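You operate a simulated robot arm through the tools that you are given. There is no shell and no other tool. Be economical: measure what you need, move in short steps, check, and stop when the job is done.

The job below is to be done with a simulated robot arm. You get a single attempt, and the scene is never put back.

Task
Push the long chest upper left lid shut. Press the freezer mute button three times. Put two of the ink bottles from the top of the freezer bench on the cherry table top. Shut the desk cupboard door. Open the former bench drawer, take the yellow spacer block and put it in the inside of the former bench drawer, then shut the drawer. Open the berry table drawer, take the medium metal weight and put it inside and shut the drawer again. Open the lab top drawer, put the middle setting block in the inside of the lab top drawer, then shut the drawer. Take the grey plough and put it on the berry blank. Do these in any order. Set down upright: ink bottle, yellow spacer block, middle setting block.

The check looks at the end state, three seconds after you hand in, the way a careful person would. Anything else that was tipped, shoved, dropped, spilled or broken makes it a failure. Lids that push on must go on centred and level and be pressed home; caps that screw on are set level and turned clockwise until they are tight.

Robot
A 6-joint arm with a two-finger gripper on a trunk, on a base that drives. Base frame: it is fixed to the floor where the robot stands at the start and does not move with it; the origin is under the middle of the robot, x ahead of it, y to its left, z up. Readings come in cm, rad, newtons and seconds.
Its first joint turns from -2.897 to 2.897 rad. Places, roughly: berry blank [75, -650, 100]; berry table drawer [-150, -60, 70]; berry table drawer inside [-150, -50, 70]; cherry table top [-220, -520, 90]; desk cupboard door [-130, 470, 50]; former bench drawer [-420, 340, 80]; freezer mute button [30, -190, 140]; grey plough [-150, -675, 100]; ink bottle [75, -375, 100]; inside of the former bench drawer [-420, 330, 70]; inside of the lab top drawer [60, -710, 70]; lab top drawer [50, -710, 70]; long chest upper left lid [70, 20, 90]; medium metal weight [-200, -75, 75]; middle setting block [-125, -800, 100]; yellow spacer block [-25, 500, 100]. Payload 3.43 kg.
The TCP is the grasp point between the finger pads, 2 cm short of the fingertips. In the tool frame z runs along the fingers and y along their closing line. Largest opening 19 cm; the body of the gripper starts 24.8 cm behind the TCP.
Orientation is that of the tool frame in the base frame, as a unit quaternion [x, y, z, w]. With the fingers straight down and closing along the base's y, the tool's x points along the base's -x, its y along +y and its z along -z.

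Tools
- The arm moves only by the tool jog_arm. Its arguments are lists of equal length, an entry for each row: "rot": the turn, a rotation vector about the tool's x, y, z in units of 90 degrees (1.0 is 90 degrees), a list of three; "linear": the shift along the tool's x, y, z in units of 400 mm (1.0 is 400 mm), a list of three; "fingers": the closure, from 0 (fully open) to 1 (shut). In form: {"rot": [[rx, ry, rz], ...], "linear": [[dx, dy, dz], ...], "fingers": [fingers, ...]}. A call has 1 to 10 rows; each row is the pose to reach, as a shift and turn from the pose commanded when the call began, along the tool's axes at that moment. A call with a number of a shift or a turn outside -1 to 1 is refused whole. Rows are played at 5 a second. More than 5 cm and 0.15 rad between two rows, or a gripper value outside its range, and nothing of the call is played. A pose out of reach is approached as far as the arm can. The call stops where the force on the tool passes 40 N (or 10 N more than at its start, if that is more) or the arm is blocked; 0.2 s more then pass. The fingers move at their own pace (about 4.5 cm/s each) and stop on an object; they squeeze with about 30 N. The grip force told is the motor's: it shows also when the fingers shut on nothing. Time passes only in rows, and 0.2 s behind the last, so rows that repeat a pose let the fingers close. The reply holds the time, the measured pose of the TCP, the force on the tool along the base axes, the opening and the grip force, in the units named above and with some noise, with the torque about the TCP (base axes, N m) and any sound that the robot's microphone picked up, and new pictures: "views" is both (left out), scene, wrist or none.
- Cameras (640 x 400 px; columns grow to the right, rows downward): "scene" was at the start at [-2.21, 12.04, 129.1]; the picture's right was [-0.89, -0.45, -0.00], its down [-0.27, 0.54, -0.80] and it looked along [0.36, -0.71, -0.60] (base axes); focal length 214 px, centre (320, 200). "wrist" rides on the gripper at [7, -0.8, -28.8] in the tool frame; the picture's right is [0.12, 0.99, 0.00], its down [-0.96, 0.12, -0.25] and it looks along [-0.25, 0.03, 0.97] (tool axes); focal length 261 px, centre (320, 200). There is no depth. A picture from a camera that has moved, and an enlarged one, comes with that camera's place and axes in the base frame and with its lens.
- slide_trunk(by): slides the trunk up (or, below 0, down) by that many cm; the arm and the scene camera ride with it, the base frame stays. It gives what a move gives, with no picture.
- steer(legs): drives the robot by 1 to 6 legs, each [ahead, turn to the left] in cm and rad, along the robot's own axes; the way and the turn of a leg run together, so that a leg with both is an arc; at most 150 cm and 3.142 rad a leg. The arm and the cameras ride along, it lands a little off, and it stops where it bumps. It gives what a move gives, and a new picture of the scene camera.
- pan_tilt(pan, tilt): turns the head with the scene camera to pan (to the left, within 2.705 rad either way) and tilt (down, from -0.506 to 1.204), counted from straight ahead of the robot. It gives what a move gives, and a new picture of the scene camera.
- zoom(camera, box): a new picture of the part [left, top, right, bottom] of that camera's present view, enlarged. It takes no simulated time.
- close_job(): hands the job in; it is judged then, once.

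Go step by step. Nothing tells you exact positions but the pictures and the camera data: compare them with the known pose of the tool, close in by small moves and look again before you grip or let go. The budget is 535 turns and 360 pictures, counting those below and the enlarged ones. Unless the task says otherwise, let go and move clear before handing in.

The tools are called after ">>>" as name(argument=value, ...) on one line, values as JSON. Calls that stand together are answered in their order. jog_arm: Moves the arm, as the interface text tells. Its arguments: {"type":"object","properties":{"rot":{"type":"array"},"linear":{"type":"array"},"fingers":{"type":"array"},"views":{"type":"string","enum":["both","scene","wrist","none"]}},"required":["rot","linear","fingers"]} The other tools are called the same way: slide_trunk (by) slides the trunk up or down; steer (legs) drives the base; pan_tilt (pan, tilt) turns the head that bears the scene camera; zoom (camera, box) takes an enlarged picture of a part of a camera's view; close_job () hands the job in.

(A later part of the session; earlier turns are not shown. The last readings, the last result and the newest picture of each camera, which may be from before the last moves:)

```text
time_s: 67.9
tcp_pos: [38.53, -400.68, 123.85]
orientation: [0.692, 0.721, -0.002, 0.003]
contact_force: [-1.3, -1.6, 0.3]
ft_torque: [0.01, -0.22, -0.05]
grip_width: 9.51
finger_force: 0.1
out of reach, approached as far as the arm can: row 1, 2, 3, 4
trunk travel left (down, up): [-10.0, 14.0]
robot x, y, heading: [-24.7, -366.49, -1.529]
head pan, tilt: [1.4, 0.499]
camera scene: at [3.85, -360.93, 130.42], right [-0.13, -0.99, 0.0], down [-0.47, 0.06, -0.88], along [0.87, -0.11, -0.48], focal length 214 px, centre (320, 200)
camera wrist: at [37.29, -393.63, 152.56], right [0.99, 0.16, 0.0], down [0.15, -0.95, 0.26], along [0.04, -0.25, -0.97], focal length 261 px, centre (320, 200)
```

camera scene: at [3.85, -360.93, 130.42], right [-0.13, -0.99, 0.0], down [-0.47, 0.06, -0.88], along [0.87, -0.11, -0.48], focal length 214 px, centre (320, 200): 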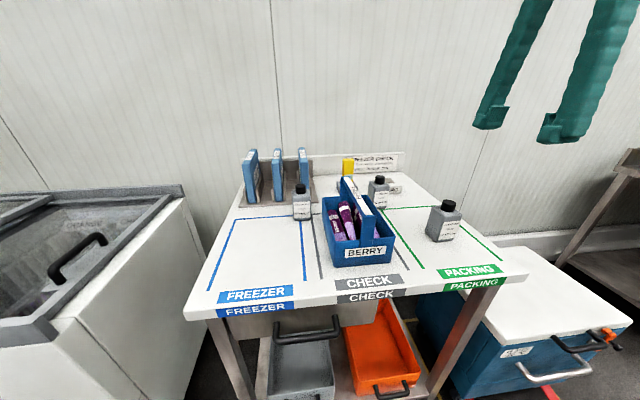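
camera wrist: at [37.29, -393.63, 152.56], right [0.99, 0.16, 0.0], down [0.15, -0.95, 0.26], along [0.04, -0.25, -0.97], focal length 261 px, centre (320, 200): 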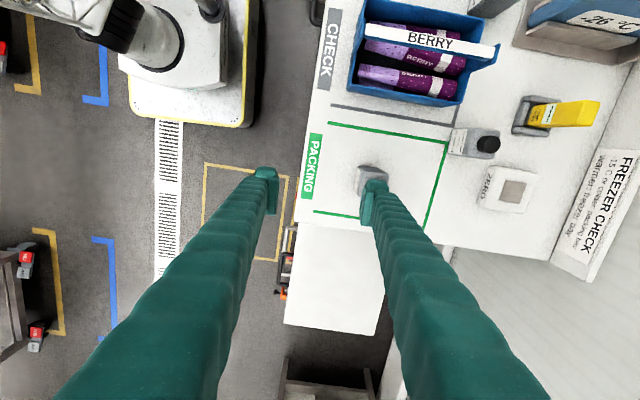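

The bottle is at about (50,-402), standing about 90–102 in height. I move above it, lower, with a 12 cm opening.

>>> jog_arm(rot=[[0, 0, 0], [0, 0, 0], [0, 0, 0], [0, 0, 0], [0, 0, 0]], linear=[[-0.01, 0.06, 0.08], [-0.02, 0.12, 0.16], [-0.03, 0.18, 0.24], [-0.04, 0.24, 0.31], [-0.044, 0.283, 0.37]], fingers=[0.35, 0.35, 0.35, 0.35, 0.35], views="both")

```text
time_s: 69.1
tcp_pos: [49.74, -402.41, 108.51]
orientation: [0.692, 0.722, -0.004, -0.001]
contact_force: [-0.4, 0.1, 0.6]
ft_torque: [-0.04, -0.09, 0.0]
grip_width: 12.34
finger_force: 0.1
trunk travel left (down, up): [-10.0, 14.0]
robot x, y, heading: [-24.65, -366.62, -1.531]
head pan, tilt: [1.4, 0.499]
camera scene: at [3.88, -360.92, 130.41], right [-0.13, -0.99, 0.0], down [-0.47, 0.06, -0.88], along [0.87, -0.11, -0.48], focal length 214 px, centre (320, 200)
camera wrist: at [48.7, -395.4, 137.27], right [0.99, 0.16, -0.01], down [0.16, -0.96, 0.25], along [0.03, -0.25, -0.97], focal length 261 px, centre (320, 200)
```

scene: 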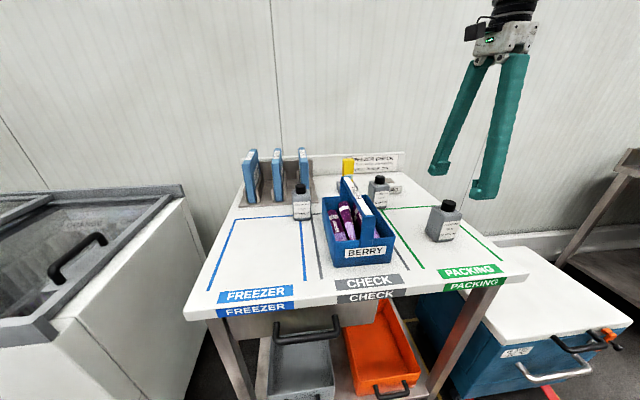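
wrist: 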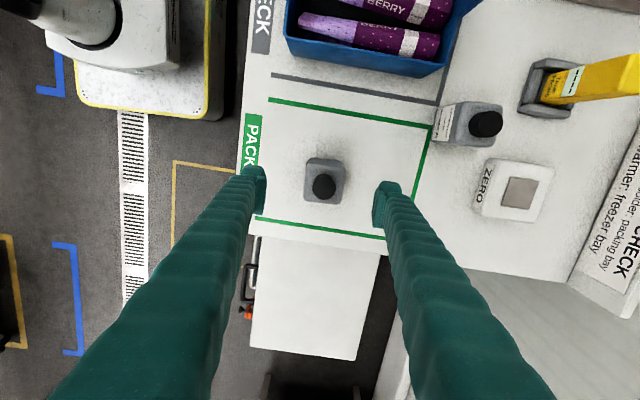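

The bottle is centred between the fingers and square to them. I lower to grip the body.

>>> jog_arm(rot=[[0, 0, 0], [0, 0, 0], [0, 0, 0], [0, 0, 0]], linear=[[-0.004, 0.006, 0.1], [-0.004, 0.006, 0.2], [-0.004, 0.006, 0.29], [-0.004, 0.006, 0.335]], fingers=[0.35, 0.35, 0.35, 0.35], views="both")

```text
time_s: 70.1
tcp_pos: [49.66, -402.41, 95.44]
orientation: [0.692, 0.722, -0.003, -0.002]
contact_force: [-0.1, -1.2, 0.2]
ft_torque: [0.0, -0.01, -0.01]
grip_width: 12.33
finger_force: 0.1
trunk travel left (down, up): [-10.0, 14.0]
robot x, y, heading: [-25.03, -366.71, -1.529]
head pan, tilt: [1.4, 0.499]
camera scene: at [3.9, -360.93, 130.41], right [-0.13, -0.99, 0.0], down [-0.47, 0.06, -0.88], along [0.87, -0.11, -0.48], focal length 214 px, centre (320, 200)
camera wrist: at [48.74, -395.4, 124.19], right [0.99, 0.16, -0.01], down [0.16, -0.96, 0.25], along [0.03, -0.25, -0.97], focal length 261 px, centre (320, 200)
```

scene: 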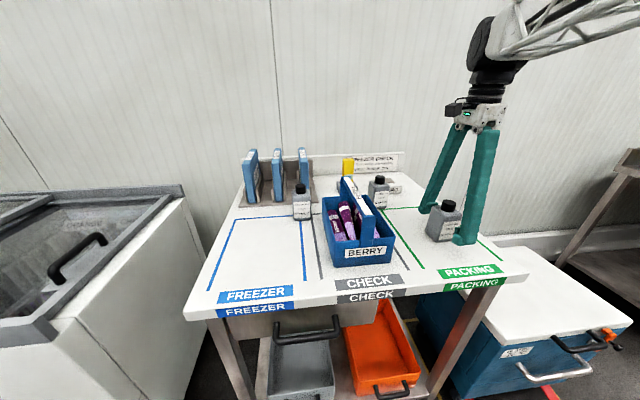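
wrist: 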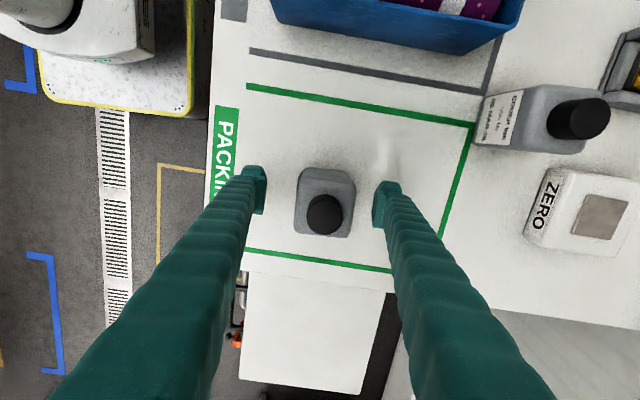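

Fingers straddle the bottle. Closing.

>>> jog_arm(rot=[[0, 0, 0], [0, 0, 0], [0, 0, 0], [0, 0, 0], [0, 0, 0], [0, 0, 0], [0, 0, 0]], linear=[[0, 0, 0], [0, 0, 0], [0, 0, 0], [0, 0, 0], [0, 0, 0], [0, 0, 0], [0, 0, 0]], fingers=[0.8, 1, 1, 1, 1, 1, 1], views="wrist")

```text
time_s: 71.7
tcp_pos: [49.85, -402.37, 95.4]
orientation: [0.692, 0.722, -0.003, -0.001]
contact_force: [0.6, -0.3, 1.9]
ft_torque: [0.02, -0.2, 0.03]
grip_width: 6.03
finger_force: 30.3
trunk travel left (down, up): [-10.0, 14.0]
robot x, y, heading: [-25.01, -366.55, -1.533]
head pan, tilt: [1.4, 0.499]
camera wrist: at [48.75, -395.39, 124.21], right [0.99, 0.16, -0.01], down [0.16, -0.96, 0.25], along [0.03, -0.25, -0.97], focal length 261 px, centre (320, 200)
```

wrist: 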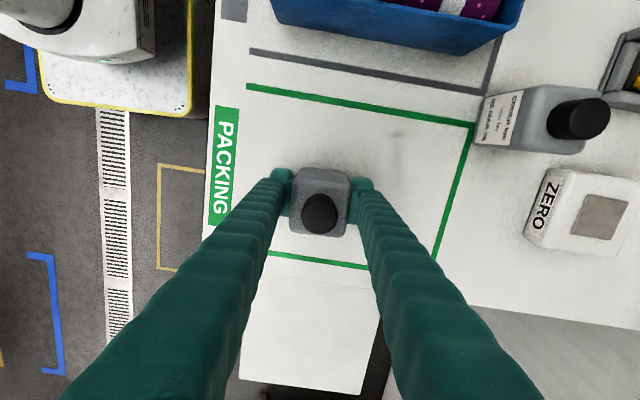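

Held (6.0 cm). I lift and bring it ahead of the robot.

>>> jog_arm(rot=[[0, 0, 0], [0, 0, 0], [0, 0, 0], [0, 0, 0], [0, 0, 0], [0, 0, 0], [0, 0, 0], [0, 0, 0], [0, 0, 0], [0, 0, 0]], linear=[[0, 0, -0.1], [0, 0, -0.2], [0, 0, -0.3], [0, 0, -0.4], [-0.03, -0.1, -0.4], [-0.06, -0.21, -0.4], [-0.09, -0.32, -0.4], [-0.12, -0.43, -0.4], [-0.15, -0.54, -0.4], [-0.18, -0.65, -0.4]], fingers=[1, 1, 1, 1, 1, 1, 1, 1, 1, 1], views="none")

>>> jog_arm(rot=[[0, 0, 0], [0, 0, 0], [0, 0, 0], [0, 0, 0], [0, 0, 0], [0, 0, 0], [0, 0, 0], [0, 0, 0], [0, 0, 0]], linear=[[0, -0.11, 0], [0, -0.22, 0], [0, -0.33, 0], [0, -0.44, 0], [0, -0.55, 0], [0, -0.66, 0], [0, -0.77, 0], [0, -0.88, 0], [0, -0.99, 0]], fingers=[1, 1, 1, 1, 1, 1, 1, 1, 1], views="none")

>>> pan_tilt(pan=-0.9, tilt=0.4)

```text
time_s: 73.9
tcp_pos: [23.99, -410.54, 111.36]
orientation: [0.692, 0.722, -0.004, -0.002]
contact_force: [0.8, 0.7, -4.7]
ft_torque: [0.03, 0.19, 0.0]
grip_width: 5.99
finger_force: 29.8
trunk travel left (down, up): [-10.0, 14.0]
robot x, y, heading: [-24.21, -366.5, -1.529]
head pan, tilt: [1.4, 0.499]
```

```text
time_s: 75.9
tcp_pos: [-15.52, -412.64, 111.64]
orientation: [0.692, 0.722, -0.004, -0.001]
contact_force: [0.4, -0.3, -4.0]
ft_torque: [0.05, 0.11, 0.01]
grip_width: 5.99
finger_force: 29.5
trunk travel left (down, up): [-10.0, 14.0]
robot x, y, heading: [-24.94, -366.69, -1.53]
head pan, tilt: [1.4, 0.499]
```

```text
time_s: 78.0
tcp_pos: [-15.42, -412.6, 111.61]
orientation: [0.692, 0.721, -0.003, -0.001]
contact_force: [0.8, 0.1, -3.0]
ft_torque: [0.0, 0.01, 0.0]
grip_width: 5.98
finger_force: 29.9
trunk travel left (down, up): [-10.0, 14.0]
robot x, y, heading: [-24.69, -366.67, -1.53]
head pan, tilt: [-0.901, 0.4]
camera scene: at [-12.17, -365.81, 131.33], right [-0.65, 0.76, 0.0], down [0.29, 0.25, -0.92], along [-0.7, -0.6, -0.39], focal length 214 px, centre (320, 200)
```

scene: 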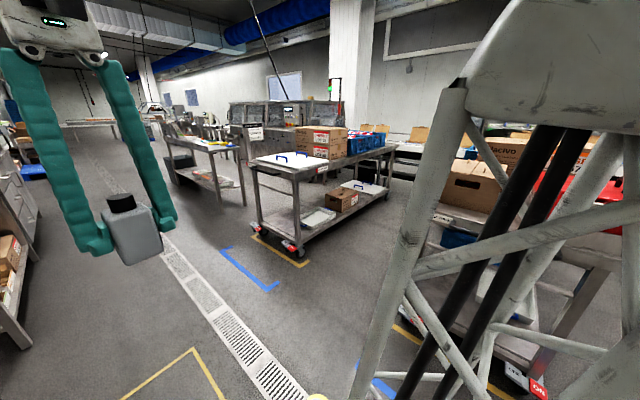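

>>> zoom(camera="scene", box=[160, 90, 420, 260])

```text
2.35 times, centred on (290, 175) of scene
camera zoom: at [-12.17, -365.81, 131.33], right [-0.65, 0.76, 0.0], down [0.29, 0.25, -0.92], along [-0.7, -0.6, -0.39], focal length 505 px, centre (391, 259)
```

zoom: 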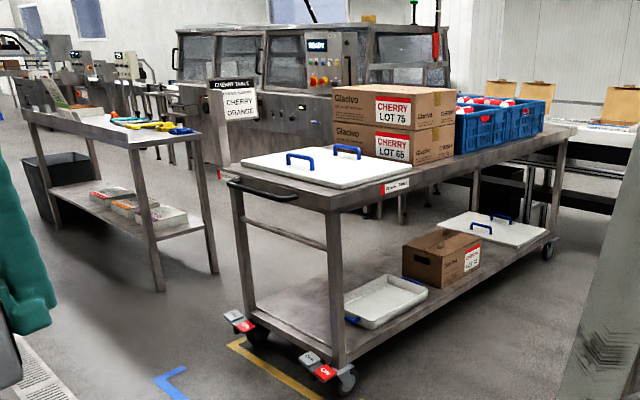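

The cherry table has a white lid at its near end, boxes and crates behind. I'll drive to its near side, facing it, to see the free spots.

>>> steer(legs=[[0, -1.14], [125, 0], [0, 1.1]])

>>> pan_tilt(pan=-0.2, tilt=0.6)

```text
time_s: 84.3
tcp_pos: [-109.82, -416.79, 111.44]
orientation: [0.974, 0.228, 0.0, -0.004]
contact_force: [0.1, -0.6, -3.2]
ft_torque: [0.13, -0.07, 0.0]
grip_width: 5.98
finger_force: 29.7
trunk travel left (down, up): [-10.0, 14.0]
robot x, y, heading: [-71.94, -389.66, -2.683]
head pan, tilt: [-0.901, 0.4]
stopped in leg 2: the robot was blocked; the commanded pose is now the measured one
camera scene: at [-65.8, -400.88, 131.33], right [0.42, 0.91, 0.0], down [0.35, -0.17, -0.92], along [-0.83, 0.39, -0.39], focal length 214 px, centre (320, 200)
```

scene: 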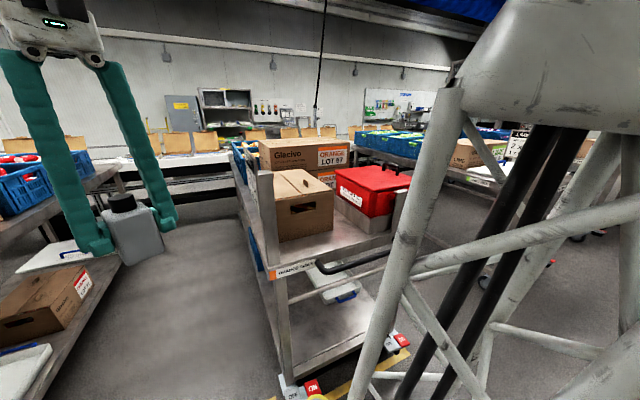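

```text
time_s: 85.4
tcp_pos: [-109.81, -416.74, 111.53]
orientation: [0.974, 0.228, -0.002, -0.003]
contact_force: [-0.3, 0.5, -3.7]
ft_torque: [0.01, 0.01, 0.02]
grip_width: 5.99
finger_force: 30.1
trunk travel left (down, up): [-10.0, 14.0]
robot x, y, heading: [-71.46, -389.33, -2.678]
head pan, tilt: [-0.201, 0.6]
camera scene: at [-65.95, -407.07, 129.51], right [-0.26, 0.97, 0.0], down [0.55, 0.15, -0.83], along [-0.8, -0.21, -0.56], focal length 214 px, centre (320, 200)
```

scene: 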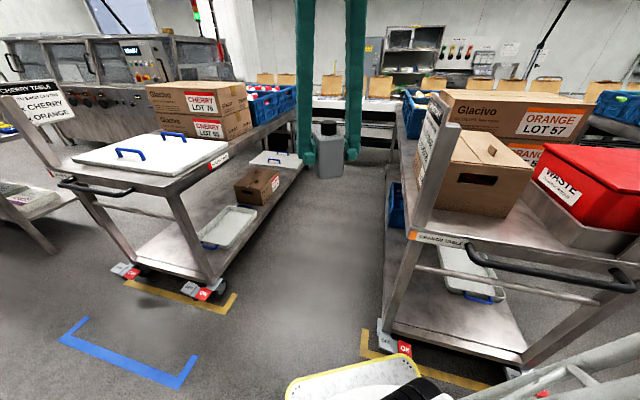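

The base bumped against the orange trolley's near corner. I'll back off and come in along the middle of the gap between the trolleys (y about -445).

>>> steer(legs=[[-25, 0], [0, 0.63], [72, 0], [0, -1.09]])

```text
time_s: 95.4
tcp_pos: [-130.24, -446.05, 111.46]
orientation: [1.0, -0.03, 0.0, -0.003]
contact_force: [0.3, -0.5, -2.8]
ft_torque: [0.02, -0.05, -0.03]
grip_width: 6.0
finger_force: 29.8
trunk travel left (down, up): [-10.0, 14.0]
robot x, y, heading: [-83.37, -441.67, 3.083]
head pan, tilt: [-0.201, 0.6]
camera scene: at [-87.37, -459.45, 129.51], right [0.26, 0.97, 0.0], down [0.55, -0.14, -0.83], along [-0.8, 0.21, -0.56], focal length 214 px, centre (320, 200)
```

scene: 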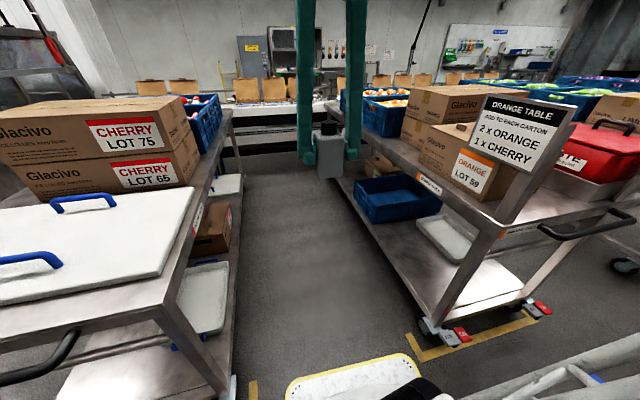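

The free strip along the table's near edge is visible. I straighten and drive ahead 60 cm.

>>> steer(legs=[[0, 0.09], [60, 0]])

>>> pan_tilt(pan=1.0, tilt=0.6)

```text
time_s: 99.3
tcp_pos: [-189.94, -452.16, 111.44]
orientation: [1.0, 0.015, -0.001, -0.003]
contact_force: [0.6, -0.3, -3.3]
ft_torque: [0.01, -0.01, 0.0]
grip_width: 6.02
finger_force: 30.0
trunk travel left (down, up): [-10.0, 14.0]
robot x, y, heading: [-143.92, -443.2, -3.106]
head pan, tilt: [-0.201, 0.6]
camera scene: at [-146.0, -461.61, 129.51], right [0.17, 0.99, 0.0], down [0.56, -0.1, -0.83], along [-0.81, 0.14, -0.56], focal length 214 px, centre (320, 200)
```

scene: 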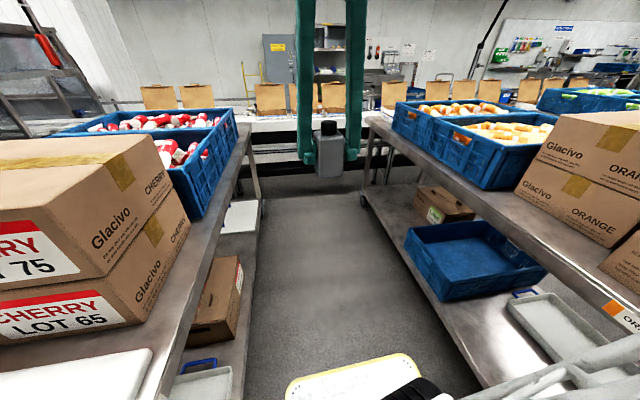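

```text
time_s: 100.7
tcp_pos: [-189.95, -452.11, 111.58]
orientation: [1.0, 0.015, 0.0, -0.004]
contact_force: [1.0, 0.6, -3.0]
ft_torque: [-0.02, -0.06, -0.01]
grip_width: 5.98
finger_force: 30.2
trunk travel left (down, up): [-10.0, 14.0]
robot x, y, heading: [-143.55, -443.48, -3.111]
head pan, tilt: [1.0, 0.6]
camera scene: at [-141.84, -470.68, 129.51], right [-0.86, 0.51, 0.0], down [0.29, 0.48, -0.83], along [-0.42, -0.71, -0.56], focal length 214 px, centre (320, 200)
```

scene: 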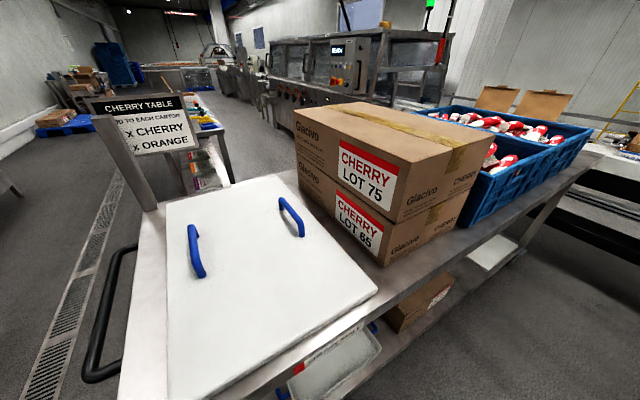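

>>> zoom(camera="scene", box=[100, 150, 340, 300])

>>> zoom(camera="scene", box=[340, 140, 600, 300])

```text
2.67 times, centred on (220, 225) of scene
camera zoom: at [-141.84, -470.68, 129.51], right [-0.86, 0.51, 0.0], down [0.29, 0.48, -0.83], along [-0.42, -0.71, -0.56], focal length 572 px, centre (587, 133)
```

zoom: 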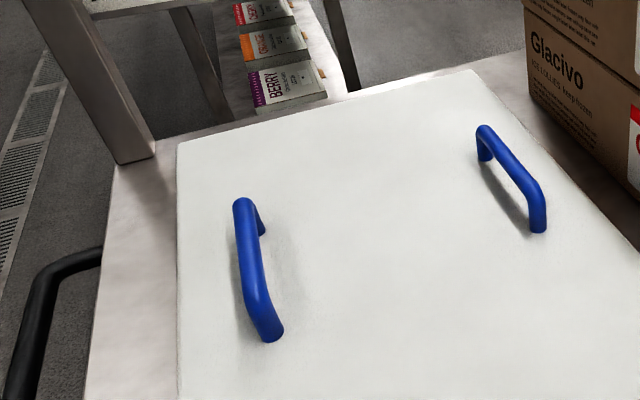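

```text
2.46 times, centred on (470, 220) of scene
camera zoom: at [-141.84, -470.68, 129.51], right [-0.86, 0.51, 0.0], down [0.29, 0.48, -0.83], along [-0.42, -0.71, -0.56], focal length 528 px, centre (-49, 151)
```

zoom: 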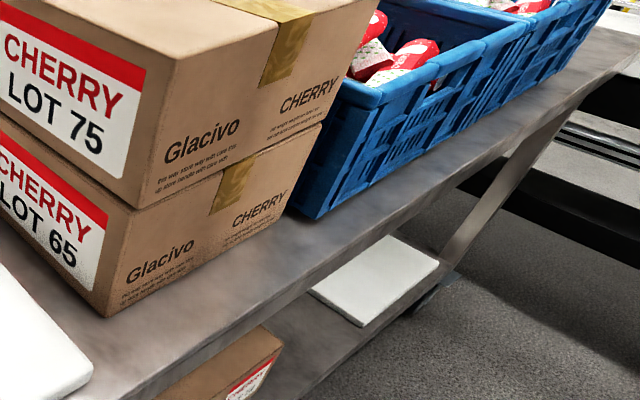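

The lid corner triangulates at z 89.5, so the table top is near 87–88. I'll get a top view with the wrist camera to judge the free strip and what is behind the boxes.

>>> jog_arm(rot=[[0, 0, 0], [0, 0, 0], [0, 0, 0], [0, 0, 0], [0, 0, 0], [0, 0, 0], [0, 0, 0]], linear=[[0.05, 0.08, -0.035], [0.1, 0.16, -0.07], [0.15, 0.24, -0.105], [0.2, 0.32, -0.14], [0.25, 0.4, -0.175], [0.3, 0.48, -0.21], [0.35, 0.58, -0.25]], fingers=[1, 1, 1, 1, 1, 1, 1], views="wrist")

```text
time_s: 102.3
tcp_pos: [-175.18, -475.07, 121.48]
orientation: [1.0, 0.015, -0.001, -0.003]
contact_force: [0.0, 0.3, -2.5]
ft_torque: [-0.13, -0.01, 0.0]
grip_width: 6.01
finger_force: 30.8
trunk travel left (down, up): [-10.0, 14.0]
robot x, y, heading: [-144.02, -443.47, -3.112]
head pan, tilt: [1.0, 0.6]
camera wrist: at [-168.18, -474.19, 150.25], right [0.15, -0.99, -0.01], down [-0.96, -0.15, 0.25], along [-0.25, -0.03, -0.97], focal length 261 px, centre (320, 200)
```

wrist: 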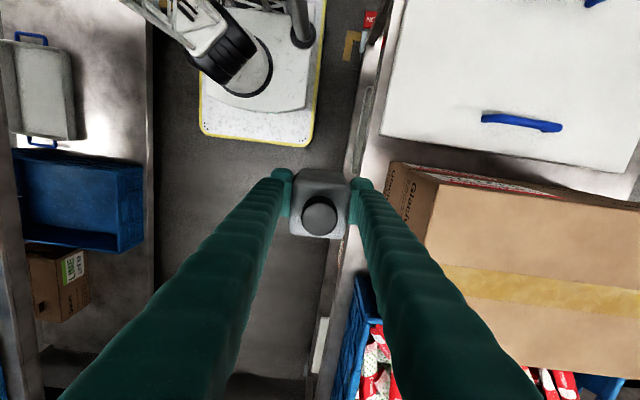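

>>> zoom(camera="wrist", box=[300, 60, 460, 300])

```text
1.67 times, centred on (380, 180) of wrist
camera zoom: at [-168.18, -474.19, 150.25], right [0.15, -0.99, -0.01], down [-0.96, -0.15, 0.25], along [-0.25, -0.03, -0.97], focal length 434 px, centre (220, 233)
```

zoom: 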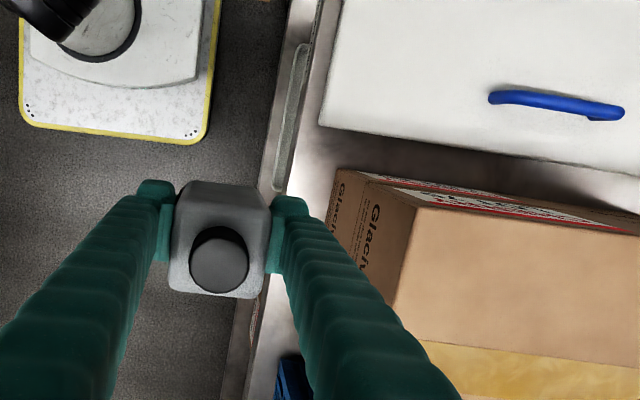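

The near-edge strip beside the boxes is only about 6.6 cm. I'll look from above the lid for something better along the back.

>>> jog_arm(rot=[[0, 0, 0], [0, 0, 0], [0, 0, 0], [0, 0, 0], [0, 0, 0], [0, 0, 0], [0, 0, 0], [0, 0, 0]], linear=[[0.075, 0.09, 0], [0.15, 0.18, 0], [0.225, 0.27, 0], [0.3, 0.36, 0], [0.375, 0.45, 0], [0.45, 0.54, 0], [0.525, 0.63, 0], [0.6, 0.72, 0]], fingers=[1, 1, 1, 1, 1, 1, 1, 1], views="wrist")

```text
time_s: 104.1
tcp_pos: [-150.44, -503.04, 121.17]
orientation: [1.0, 0.015, -0.001, -0.003]
contact_force: [-0.4, 0.3, -2.5]
ft_torque: [-0.09, -0.12, 0.01]
grip_width: 5.99
finger_force: 30.1
trunk travel left (down, up): [-10.0, 14.0]
robot x, y, heading: [-144.07, -443.06, -3.111]
head pan, tilt: [1.0, 0.6]
camera wrist: at [-143.45, -502.21, 149.8], right [0.15, -0.99, -0.01], down [-0.96, -0.14, 0.25], along [-0.25, -0.03, -0.97], focal length 261 px, centre (320, 200)
```

wrist: 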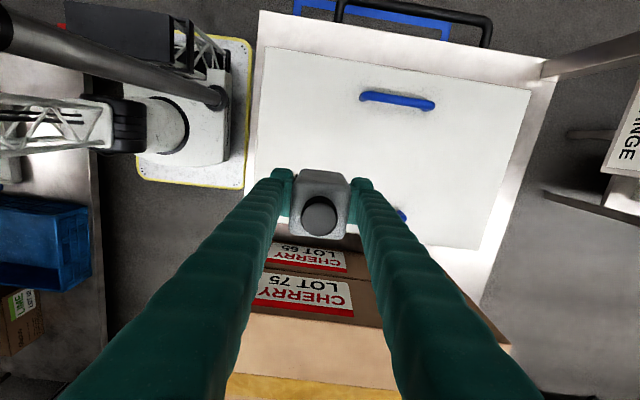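

Behind the boxes, toward the table's far edge, there is a strip about 13 cm wide (y -539 to -552), much safer. I'll bring the arm back ahead of the robot and drive round to that side.

>>> jog_arm(rot=[[0, 0, 0], [0, 0, 0], [0, 0, 0], [0, 0, 0], [0, 0, 0], [0, 0, 0], [0, 0, 0], [0, 0, 0], [0, 0, 0], [0, 0, 0]], linear=[[0, -0.12, 0], [0, -0.24, 0], [0, -0.36, 0], [0, -0.48, 0], [0, -0.6, 0], [-0.1, -0.66, 0], [-0.2, -0.72, 0], [-0.3, -0.78, 0], [-0.4, -0.84, 0], [-0.51, -0.88, 0]], fingers=[1, 1, 1, 1, 1, 1, 1, 1, 1, 1], views="none")

>>> jog_arm(rot=[[0, 0, 0], [0, 0, 0], [0, 0, 0], [0, 0, 0], [0, 0, 0]], linear=[[-0.1, -0.06, 0.05], [-0.2, -0.12, 0.1], [-0.3, -0.18, 0.15], [-0.4, -0.24, 0.2], [-0.5, -0.3, 0.25]], fingers=[1, 1, 1, 1, 1], views="none")

>>> steer(legs=[[-78, 0], [0, 1.54]])

```text
time_s: 105.3
tcp_pos: [-151.06, -480.78, 121.22]
orientation: [1.0, 0.015, -0.004, 0.0]
contact_force: [-15.1, -27.5, 10.1]
ft_torque: [6.72, -3.63, 0.3]
grip_width: 6.0
finger_force: 30.7
trunk travel left (down, up): [-10.0, 14.0]
robot x, y, heading: [-143.68, -443.41, -3.106]
head pan, tilt: [1.0, 0.6]
stopped in row 6: the force on the tool passed its limit at 153 N (the readings are from after the stop); the commanded pose is now the measured one
```

```text
refused: row 1 steps farther than a row can; nothing moved
```

```text
time_s: 113.3
tcp_pos: [-31.49, -449.59, 121.31]
orientation: [0.712, 0.702, -0.002, 0.003]
contact_force: [14.5, -9.1, -1.9]
ft_torque: [2.12, 3.3, 0.14]
grip_width: 5.99
finger_force: 29.8
trunk travel left (down, up): [-10.0, 14.0]
robot x, y, heading: [-68.12, -440.94, -1.578]
head pan, tilt: [1.0, 0.6]
camera scene: at [-41.06, -439.94, 129.75], right [-0.56, -0.83, 0.0], down [-0.45, 0.3, -0.84], along [0.7, -0.47, -0.54], focal length 214 px, centre (320, 200)
```

scene: 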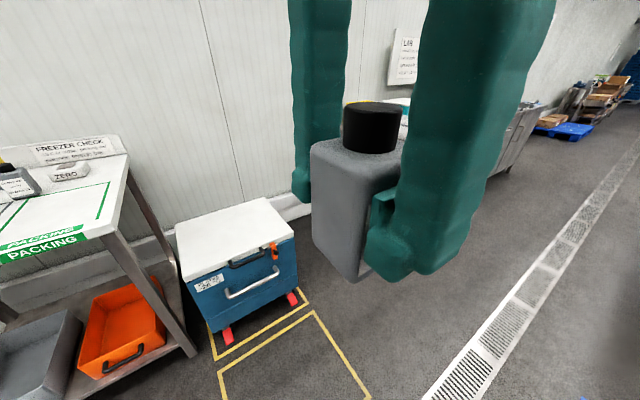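

The arm had brushed the robot's own head mast on the way back; nothing in the room was touched. I move the arm away from the head, forward and then to the middle.

>>> jog_arm(rot=[[0, 0, 0], [0, 0, 0], [0, 0, 0], [0, 0, 0], [0, 0, 0], [0, 0, 0], [0, 0, 0], [0, 0, 0], [0, 0, 0]], linear=[[-0.05, 0.05, 0], [-0.15, 0.09, 0], [-0.26, 0.1, 0], [-0.37, 0.1, 0], [-0.48, 0.1, 0], [-0.59, 0.08, 0.03], [-0.69, 0.02, 0.06], [-0.77, -0.05, 0.1], [-0.85, -0.12, 0.13]], fingers=[1, 1, 1, 1, 1, 1, 1, 1, 1], views="none")

```text
time_s: 115.3
tcp_pos: [-36.59, -483.36, 116.47]
orientation: [0.712, 0.702, -0.003, 0.004]
contact_force: [0.0, -0.5, -3.1]
ft_torque: [-0.13, 0.07, -0.02]
grip_width: 6.0
finger_force: 29.6
trunk travel left (down, up): [-10.0, 14.0]
robot x, y, heading: [-68.08, -440.78, -1.58]
head pan, tilt: [1.0, 0.6]
```

>>> jog_arm(rot=[[0, 0, 0], [0, 0, 0], [0, 0, 0], [0, 0, 0], [0, 0, 0], [0, 0, 0]], linear=[[-0.03, -0.1, 0.02], [-0.06, -0.2, 0.04], [-0.09, -0.31, 0.06], [-0.12, -0.42, 0.08], [-0.14, -0.53, 0.1], [-0.15, -0.63, 0.1]], fingers=[1, 1, 1, 1, 1, 1], views="none")

>>> steer(legs=[[150, 0], [0, -1.55]])

>>> pan_tilt(pan=-0.3, tilt=0.5)

```text
time_s: 116.7
tcp_pos: [-61.86, -488.98, 112.24]
orientation: [0.712, 0.702, -0.002, 0.003]
contact_force: [-0.1, -0.5, -3.2]
ft_torque: [0.02, 0.1, -0.04]
grip_width: 6.02
finger_force: 30.1
trunk travel left (down, up): [-10.0, 14.0]
robot x, y, heading: [-67.9, -440.62, -1.583]
head pan, tilt: [1.0, 0.6]
```

```text
time_s: 128.1
tcp_pos: [-117.06, -601.82, 112.22]
orientation: [1.0, 0.02, -0.003, 0.001]
contact_force: [-0.4, 0.4, -2.8]
ft_torque: [0.02, -0.03, 0.06]
grip_width: 6.01
finger_force: 29.8
trunk travel left (down, up): [-10.0, 14.0]
robot x, y, heading: [-68.78, -593.03, -3.097]
head pan, tilt: [1.0, 0.6]
camera scene: at [-66.8, -620.07, 129.51], right [-0.86, 0.5, 0.0], down [0.28, 0.49, -0.83], along [-0.41, -0.71, -0.57], focal length 214 px, centre (320, 200)
```

scene: 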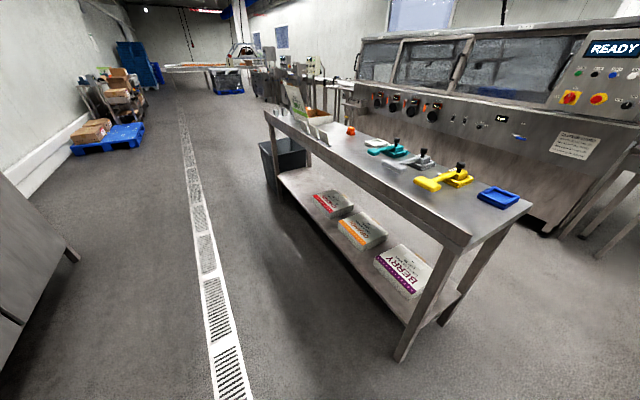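

```text
time_s: 129.6
tcp_pos: [-117.02, -601.87, 112.27]
orientation: [1.0, 0.02, -0.004, 0.001]
contact_force: [-1.2, 0.9, -2.9]
ft_torque: [0.01, -0.01, 0.0]
grip_width: 5.99
finger_force: 29.4
trunk travel left (down, up): [-10.0, 14.0]
robot x, y, heading: [-69.03, -592.35, -3.096]
head pan, tilt: [-0.3, 0.499]
camera scene: at [-71.15, -610.13, 130.42], right [0.25, 0.97, 0.0], down [0.46, -0.12, -0.88], along [-0.85, 0.22, -0.48], focal length 214 px, centre (320, 200)
```

scene: 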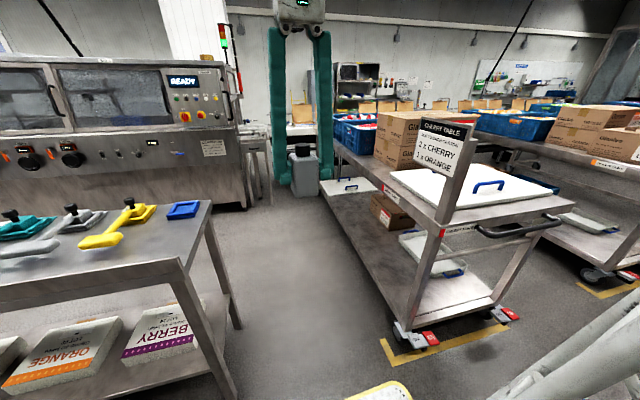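

The corridor is clear and the strip behind the boxes shows. I drive ahead 55 cm and look down on it.

>>> steer(legs=[[0, -0.02], [58, 0]])

>>> pan_tilt(pan=-0.75, tilt=0.5)

```text
time_s: 133.3
tcp_pos: [-175.19, -603.03, 112.48]
orientation: [1.0, 0.015, -0.004, 0.001]
contact_force: [-0.7, -0.6, -3.4]
ft_torque: [0.01, -0.02, -0.01]
grip_width: 5.97
finger_force: 29.5
trunk travel left (down, up): [-10.0, 14.0]
robot x, y, heading: [-127.18, -593.96, -3.115]
head pan, tilt: [-0.3, 0.499]
camera scene: at [-129.42, -611.75, 130.42], right [0.26, 0.96, 0.0], down [0.46, -0.13, -0.88], along [-0.85, 0.23, -0.48], focal length 214 px, centre (320, 200)
```

scene: 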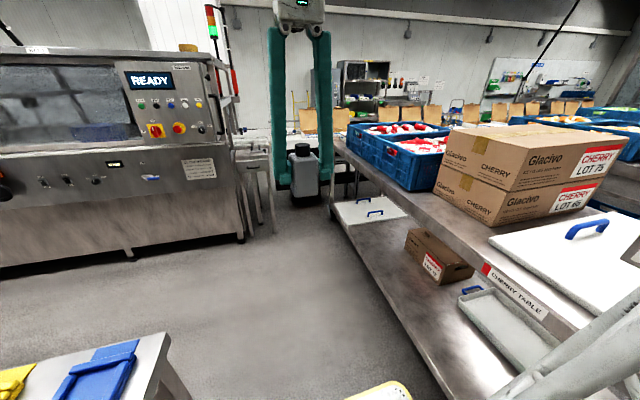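

```text
time_s: 134.2
tcp_pos: [-175.22, -603.07, 112.36]
orientation: [1.0, 0.014, -0.003, 0.001]
contact_force: [-0.7, 0.2, -3.0]
ft_torque: [0.04, -0.05, -0.01]
grip_width: 5.98
finger_force: 30.3
trunk travel left (down, up): [-10.0, 14.0]
robot x, y, heading: [-127.34, -594.86, -3.109]
head pan, tilt: [-0.75, 0.499]
camera scene: at [-127.89, -608.63, 130.45], right [0.61, 0.8, 0.0], down [0.38, -0.29, -0.88], along [-0.7, 0.53, -0.48], focal length 214 px, centre (320, 200)
```

scene: 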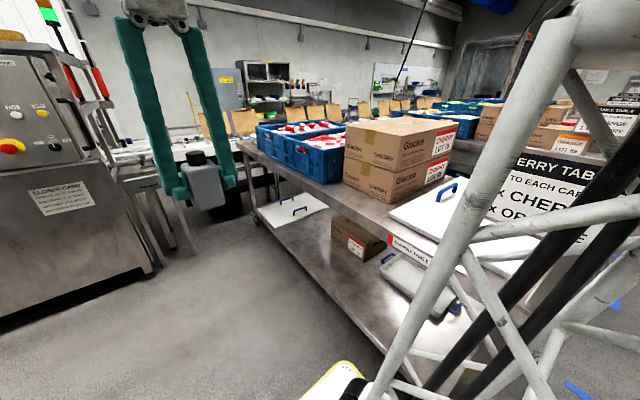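

Behind the boxes there is a free strip about 15 cm wide (y -541 to -557). I carry the bottle over to about (-186,-550).

>>> jog_arm(rot=[[0, 0, 0], [0, 0, 0], [0, 0, 0], [0, 0, 0], [0, 0, 0], [0, 0, 0], [0, 0, 0], [0, 0, 0]], linear=[[-0.02, -0.12, 0], [-0.04, -0.24, 0], [-0.06, -0.36, 0], [-0.08, -0.48, 0], [-0.1, -0.6, 0], [-0.12, -0.72, 0], [-0.14, -0.84, 0], [-0.16, -0.96, 0]], fingers=[1, 1, 1, 1, 1, 1, 1, 1], views="none")

>>> jog_arm(rot=[[0, 0, 0], [0, 0, 0], [0, 0, 0], [0, 0, 0]], linear=[[-0.03, -0.1, 0.05], [-0.05, -0.2, 0.1], [-0.07, -0.3, 0.15], [-0.07, -0.34, 0.2]], fingers=[1, 1, 1, 1], views="both")

```text
time_s: 136.0
tcp_pos: [-182.81, -564.77, 112.2]
orientation: [1.0, 0.015, -0.003, 0.001]
contact_force: [-0.1, -1.1, -2.8]
ft_torque: [0.18, 0.05, 0.01]
grip_width: 5.98
finger_force: 29.9
trunk travel left (down, up): [-10.0, 14.0]
robot x, y, heading: [-127.29, -594.27, -3.106]
head pan, tilt: [-0.75, 0.499]
```

```text
time_s: 137.0
tcp_pos: [-185.82, -551.45, 104.15]
orientation: [1.0, 0.015, -0.004, 0.0]
contact_force: [0.0, -0.2, -3.2]
ft_torque: [0.06, -0.01, 0.02]
grip_width: 5.97
finger_force: 30.2
trunk travel left (down, up): [-10.0, 14.0]
robot x, y, heading: [-127.47, -594.71, -3.106]
head pan, tilt: [-0.75, 0.499]
camera scene: at [-127.51, -608.15, 130.42], right [0.66, 0.75, 0.0], down [0.36, -0.31, -0.88], along [-0.66, 0.58, -0.48], focal length 214 px, centre (320, 200)
camera wrist: at [-178.73, -550.44, 132.92], right [0.15, -0.99, 0.0], down [-0.96, -0.14, 0.25], along [-0.25, -0.04, -0.97], focal length 261 px, centre (320, 200)
```

scene: 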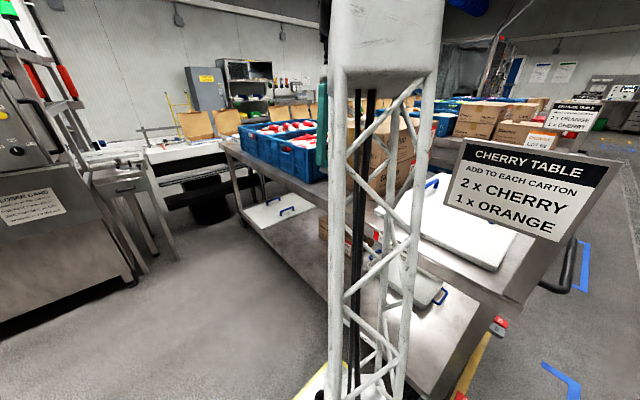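
wrist: 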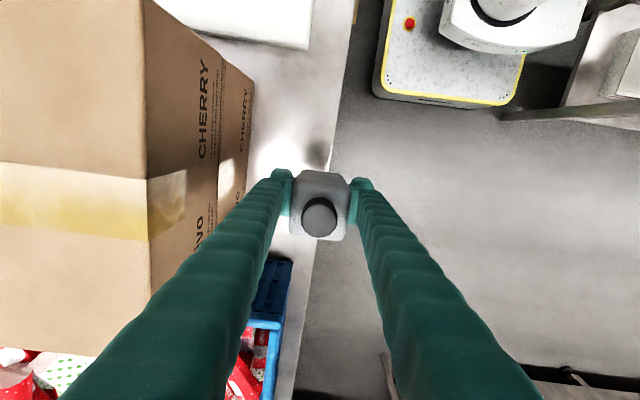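

The bottle is near the table edge as projected; I shift 5.5 cm toward the box, then lower gently.

>>> jog_arm(rot=[[0, 0, 0], [0, 0, 0], [0, 0, 0], [0, 0, 0]], linear=[[0, -0.07, 0], [0, -0.137, 0], [0, -0.137, 0.1], [0, -0.137, 0.19]], fingers=[1, 1, 1, 1], views="wrist")

```text
time_s: 138.0
tcp_pos: [-186.38, -545.79, 96.36]
orientation: [1.0, 0.014, -0.003, 0.001]
contact_force: [0.4, 0.1, -1.3]
ft_torque: [0.05, 0.02, 0.0]
grip_width: 5.98
finger_force: 30.0
trunk travel left (down, up): [-10.0, 14.0]
robot x, y, heading: [-126.94, -594.86, -3.103]
head pan, tilt: [-0.75, 0.499]
camera wrist: at [-179.16, -544.78, 125.17], right [0.15, -0.99, 0.0], down [-0.96, -0.14, 0.25], along [-0.25, -0.04, -0.97], focal length 261 px, centre (320, 200)
```

wrist: 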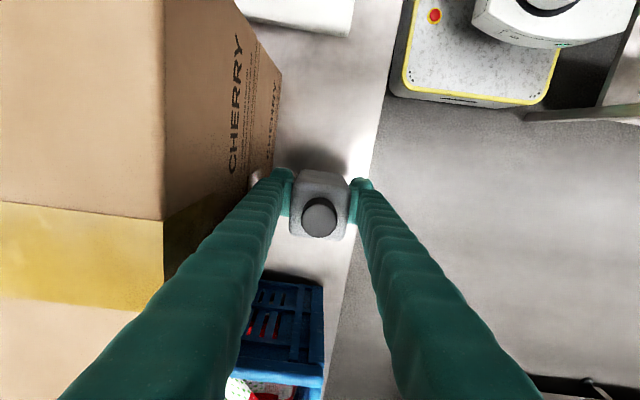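

>>> jog_arm(rot=[[0, 0, 0], [0, 0, 0], [0, 0, 0], [0, 0, 0], [0, 0, 0], [0, 0, 0], [0, 0, 0], [0, 0, 0], [0, 0, 0]], linear=[[0, 0.017, 0.02], [0, 0.017, 0.035], [0, 0.017, 0.045], [0, 0.017, 0.055], [0, 0.017, 0.065], [0, 0.017, 0.075], [0, 0.017, 0.085], [0, 0.017, 0.09], [0, 0.017, 0.09]], fingers=[1, 1, 1, 1, 1, 1, 1, 1, 1], views="none")

```text
time_s: 140.0
tcp_pos: [-186.13, -546.45, 93.1]
orientation: [1.0, 0.016, -0.003, 0.002]
contact_force: [-0.4, 0.1, -3.8]
ft_torque: [0.02, -0.01, -0.01]
grip_width: 5.98
finger_force: 30.0
trunk travel left (down, up): [-10.0, 14.0]
robot x, y, heading: [-126.8, -594.33, -3.107]
head pan, tilt: [-0.75, 0.499]
```

Not yet touching; I lower on in small steps until the force rises.

>>> jog_arm(rot=[[0, 0, 0], [0, 0, 0], [0, 0, 0], [0, 0, 0], [0, 0, 0]], linear=[[0, 0, 0.005], [0, 0, 0.01], [0, 0, 0.015], [0, 0, 0.02], [0, 0, 0.025]], fingers=[1, 1, 1, 1, 1], views="wrist")

```text
time_s: 141.2
tcp_pos: [-186.22, -546.41, 92.1]
orientation: [1.0, 0.015, -0.004, 0.001]
contact_force: [-0.1, -0.7, -4.0]
ft_torque: [0.01, -0.03, 0.03]
grip_width: 5.98
finger_force: 30.4
trunk travel left (down, up): [-10.0, 14.0]
robot x, y, heading: [-126.95, -594.32, -3.109]
head pan, tilt: [-0.75, 0.499]
camera wrist: at [-179.09, -545.34, 120.8], right [0.15, -0.99, 0.0], down [-0.96, -0.14, 0.25], along [-0.25, -0.04, -0.97], focal length 261 px, centre (320, 200)
```

wrist: 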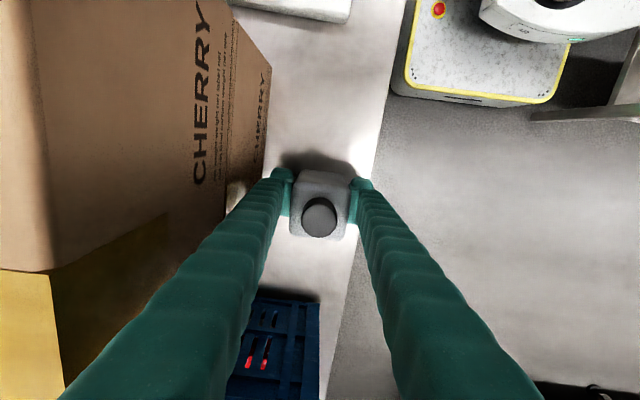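

>>> jog_arm(rot=[[0, 0, 0], [0, 0, 0], [0, 0, 0], [0, 0, 0], [0, 0, 0]], linear=[[0, 0, 0.005], [0, 0, 0.01], [0, 0, 0.015], [0, 0, 0.02], [0, 0, 0.025]], fingers=[1, 1, 1, 1, 1], views="none")

```text
time_s: 142.4
tcp_pos: [-186.19, -546.51, 91.46]
orientation: [1.0, 0.015, -0.005, -0.001]
contact_force: [-1.9, 2.6, 25.0]
ft_torque: [-0.01, 0.0, 0.0]
grip_width: 6.0
finger_force: 30.2
trunk travel left (down, up): [-10.0, 14.0]
robot x, y, heading: [-127.26, -594.41, -3.109]
head pan, tilt: [-0.75, 0.499]
```

Contact (25 N). I ease the pressure, open just a little, and rise straight up.

>>> jog_arm(rot=[[0, 0, 0], [0, 0, 0], [0, 0, 0], [0, 0, 0], [0, 0, 0], [0, 0, 0], [0, 0, 0], [0, 0, 0]], linear=[[0, 0, -0.01], [0, 0, -0.01], [0, 0, -0.01], [0, 0, -0.01], [0, 0, -0.01], [0, 0, -0.11], [0, 0, -0.23], [0, 0, -0.35]], fingers=[1, 0.57, 0.57, 0.57, 0.57, 0.57, 0.57, 0.57], views="wrist")

```text
time_s: 144.2
tcp_pos: [-186.27, -546.22, 104.97]
orientation: [1.0, 0.015, -0.003, 0.001]
contact_force: [0.6, 0.4, -0.4]
ft_torque: [-0.03, -0.01, -0.01]
grip_width: 8.17
finger_force: 0.1
trunk travel left (down, up): [-10.0, 14.0]
robot x, y, heading: [-127.2, -594.62, -3.105]
head pan, tilt: [-0.75, 0.499]
camera wrist: at [-179.16, -545.23, 133.67], right [0.15, -0.99, 0.0], down [-0.96, -0.14, 0.25], along [-0.25, -0.04, -0.97], focal length 261 px, centre (320, 200)
```

wrist: 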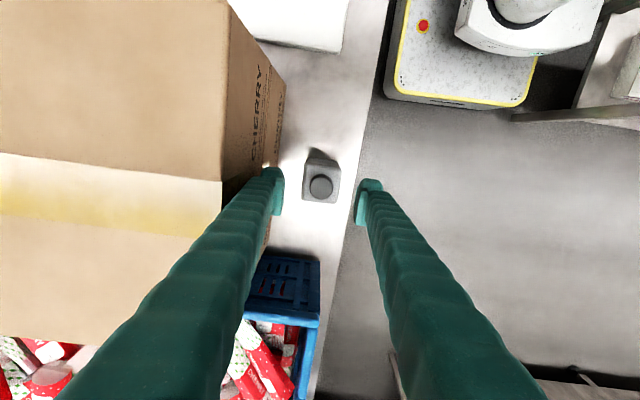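

The bottle stands upright on the table. Next the grey plough on the table behind me (to the robot's left): I swing the arm back ahead and look there.

>>> jog_arm(rot=[[0, 0, 0], [0, 0, 0], [0, 0, 0], [0, 0, 0], [0, 0, 0], [0, 0, 0], [0, 0, 0], [0, 0, 0], [0, 0, 0], [0, 0, 0]], linear=[[0, 0, -0.12], [0, 0, -0.24], [0, 0.12, -0.24], [0, 0.24, -0.24], [0, 0.36, -0.24], [0, 0.48, -0.24], [0, 0.6, -0.24], [0, 0.72, -0.24], [0, 0.84, -0.24], [0, 0.96, -0.24]], fingers=[0.57, 0.57, 0.57, 0.57, 0.57, 0.57, 0.57, 0.57, 0.57, 0.57], views="none")

>>> pan_tilt(pan=1.2, tilt=0.7)

```text
time_s: 146.4
tcp_pos: [-184.94, -585.0, 114.41]
orientation: [1.0, 0.013, -0.003, 0.001]
contact_force: [-0.2, 0.8, 0.9]
ft_torque: [-0.12, 0.05, 0.02]
grip_width: 8.17
finger_force: 0.0
trunk travel left (down, up): [-10.0, 14.0]
robot x, y, heading: [-127.66, -594.74, -3.103]
head pan, tilt: [-0.75, 0.499]
```

```text
time_s: 148.3
tcp_pos: [-184.95, -584.92, 114.39]
orientation: [1.0, 0.014, -0.002, 0.0]
contact_force: [-0.2, -0.2, 0.3]
ft_torque: [0.0, 0.01, 0.01]
grip_width: 8.18
finger_force: 0.1
trunk travel left (down, up): [-10.0, 14.0]
robot x, y, heading: [-127.12, -594.32, -3.113]
head pan, tilt: [1.201, 0.7]
camera scene: at [-123.46, -622.16, 128.65], right [-0.94, 0.33, 0.0], down [0.21, 0.61, -0.76], along [-0.25, -0.72, -0.64], focal length 214 px, centre (320, 200)
```

scene: 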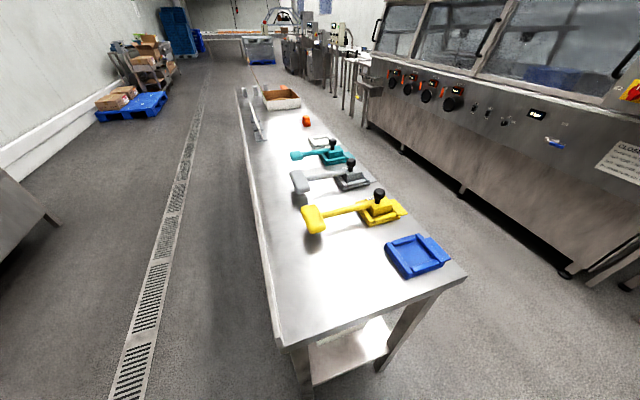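

>>> zoom(camera="scene", box=[230, 80, 470, 230])

>>> zoom(camera="scene", box=[270, 120, 430, 220])

```text
2.67 times, centred on (350, 155) of scene
camera zoom: at [-123.46, -622.16, 128.65], right [-0.94, 0.33, 0.0], down [0.21, 0.61, -0.76], along [-0.25, -0.72, -0.64], focal length 572 px, centre (240, 320)
```

zoom: 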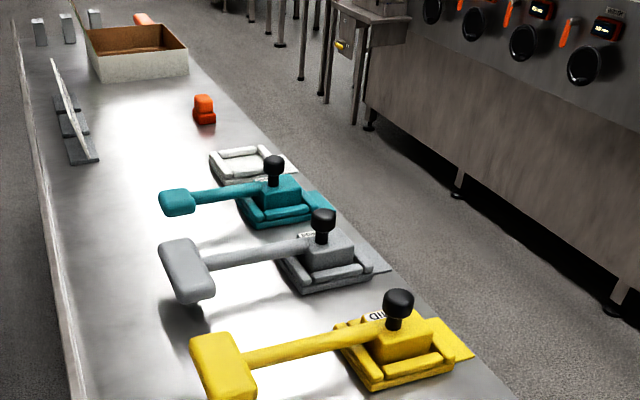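

```text
4.00 times, centred on (350, 170) of scene
camera zoom: at [-123.46, -622.16, 128.65], right [-0.94, 0.33, 0.0], down [0.21, 0.61, -0.76], along [-0.25, -0.72, -0.64], focal length 858 px, centre (200, 320)
```

zoom: 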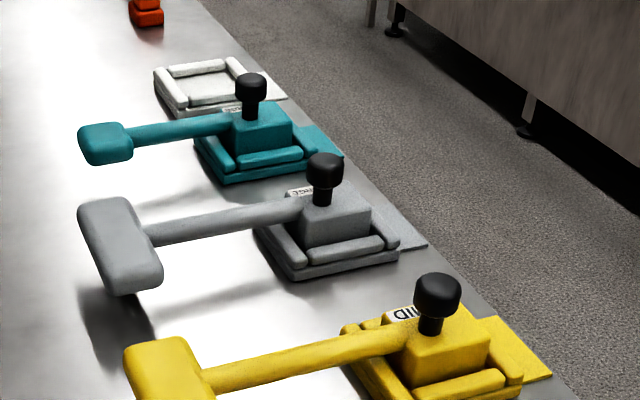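

The grey plough sits in a frame at about (-148,-668). It is better reached from the aisle with the head on the other side, so I'll back out, turn along -y and stop beside it.

>>> steer(legs=[[-58, 0], [0, 1.54], [72, 0]])

>>> pan_tilt(pan=-1.5, tilt=0.6)

```text
time_s: 159.1
tcp_pos: [-77.91, -722.73, 114.39]
orientation: [0.703, 0.712, -0.002, 0.002]
contact_force: [-0.6, 0.2, 0.4]
ft_torque: [-0.06, -0.01, -0.04]
grip_width: 8.16
finger_force: 0.0
trunk travel left (down, up): [-10.0, 14.0]
robot x, y, heading: [-67.05, -665.12, -1.554]
head pan, tilt: [1.201, 0.7]
camera scene: at [-39.71, -661.81, 128.65], right [-0.35, -0.94, 0.0], down [-0.6, 0.22, -0.76], along [0.72, -0.27, -0.64], focal length 214 px, centre (320, 200)
```

scene: 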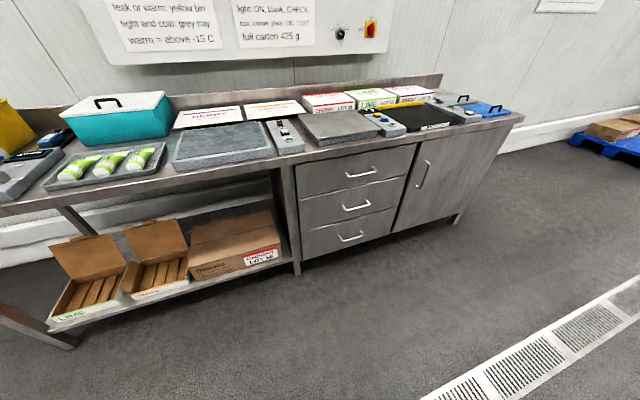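

```text
time_s: 161.5
tcp_pos: [-77.84, -722.65, 114.46]
orientation: [0.703, 0.712, -0.002, 0.002]
contact_force: [-0.5, -0.2, 0.3]
ft_torque: [0.01, 0.0, 0.01]
grip_width: 8.15
finger_force: 0.0
trunk travel left (down, up): [-10.0, 14.0]
robot x, y, heading: [-67.24, -665.17, -1.551]
head pan, tilt: [-1.499, 0.6]
camera scene: at [-52.24, -666.34, 129.28], right [-0.85, 0.52, 0.0], down [0.31, 0.5, -0.81], along [-0.42, -0.69, -0.59], focal length 214 px, centre (320, 200)
```

scene: 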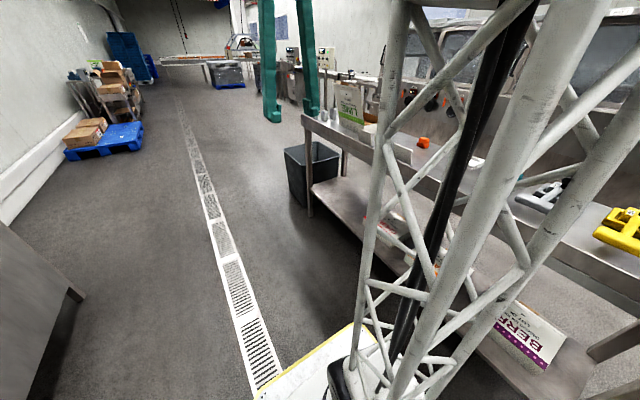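

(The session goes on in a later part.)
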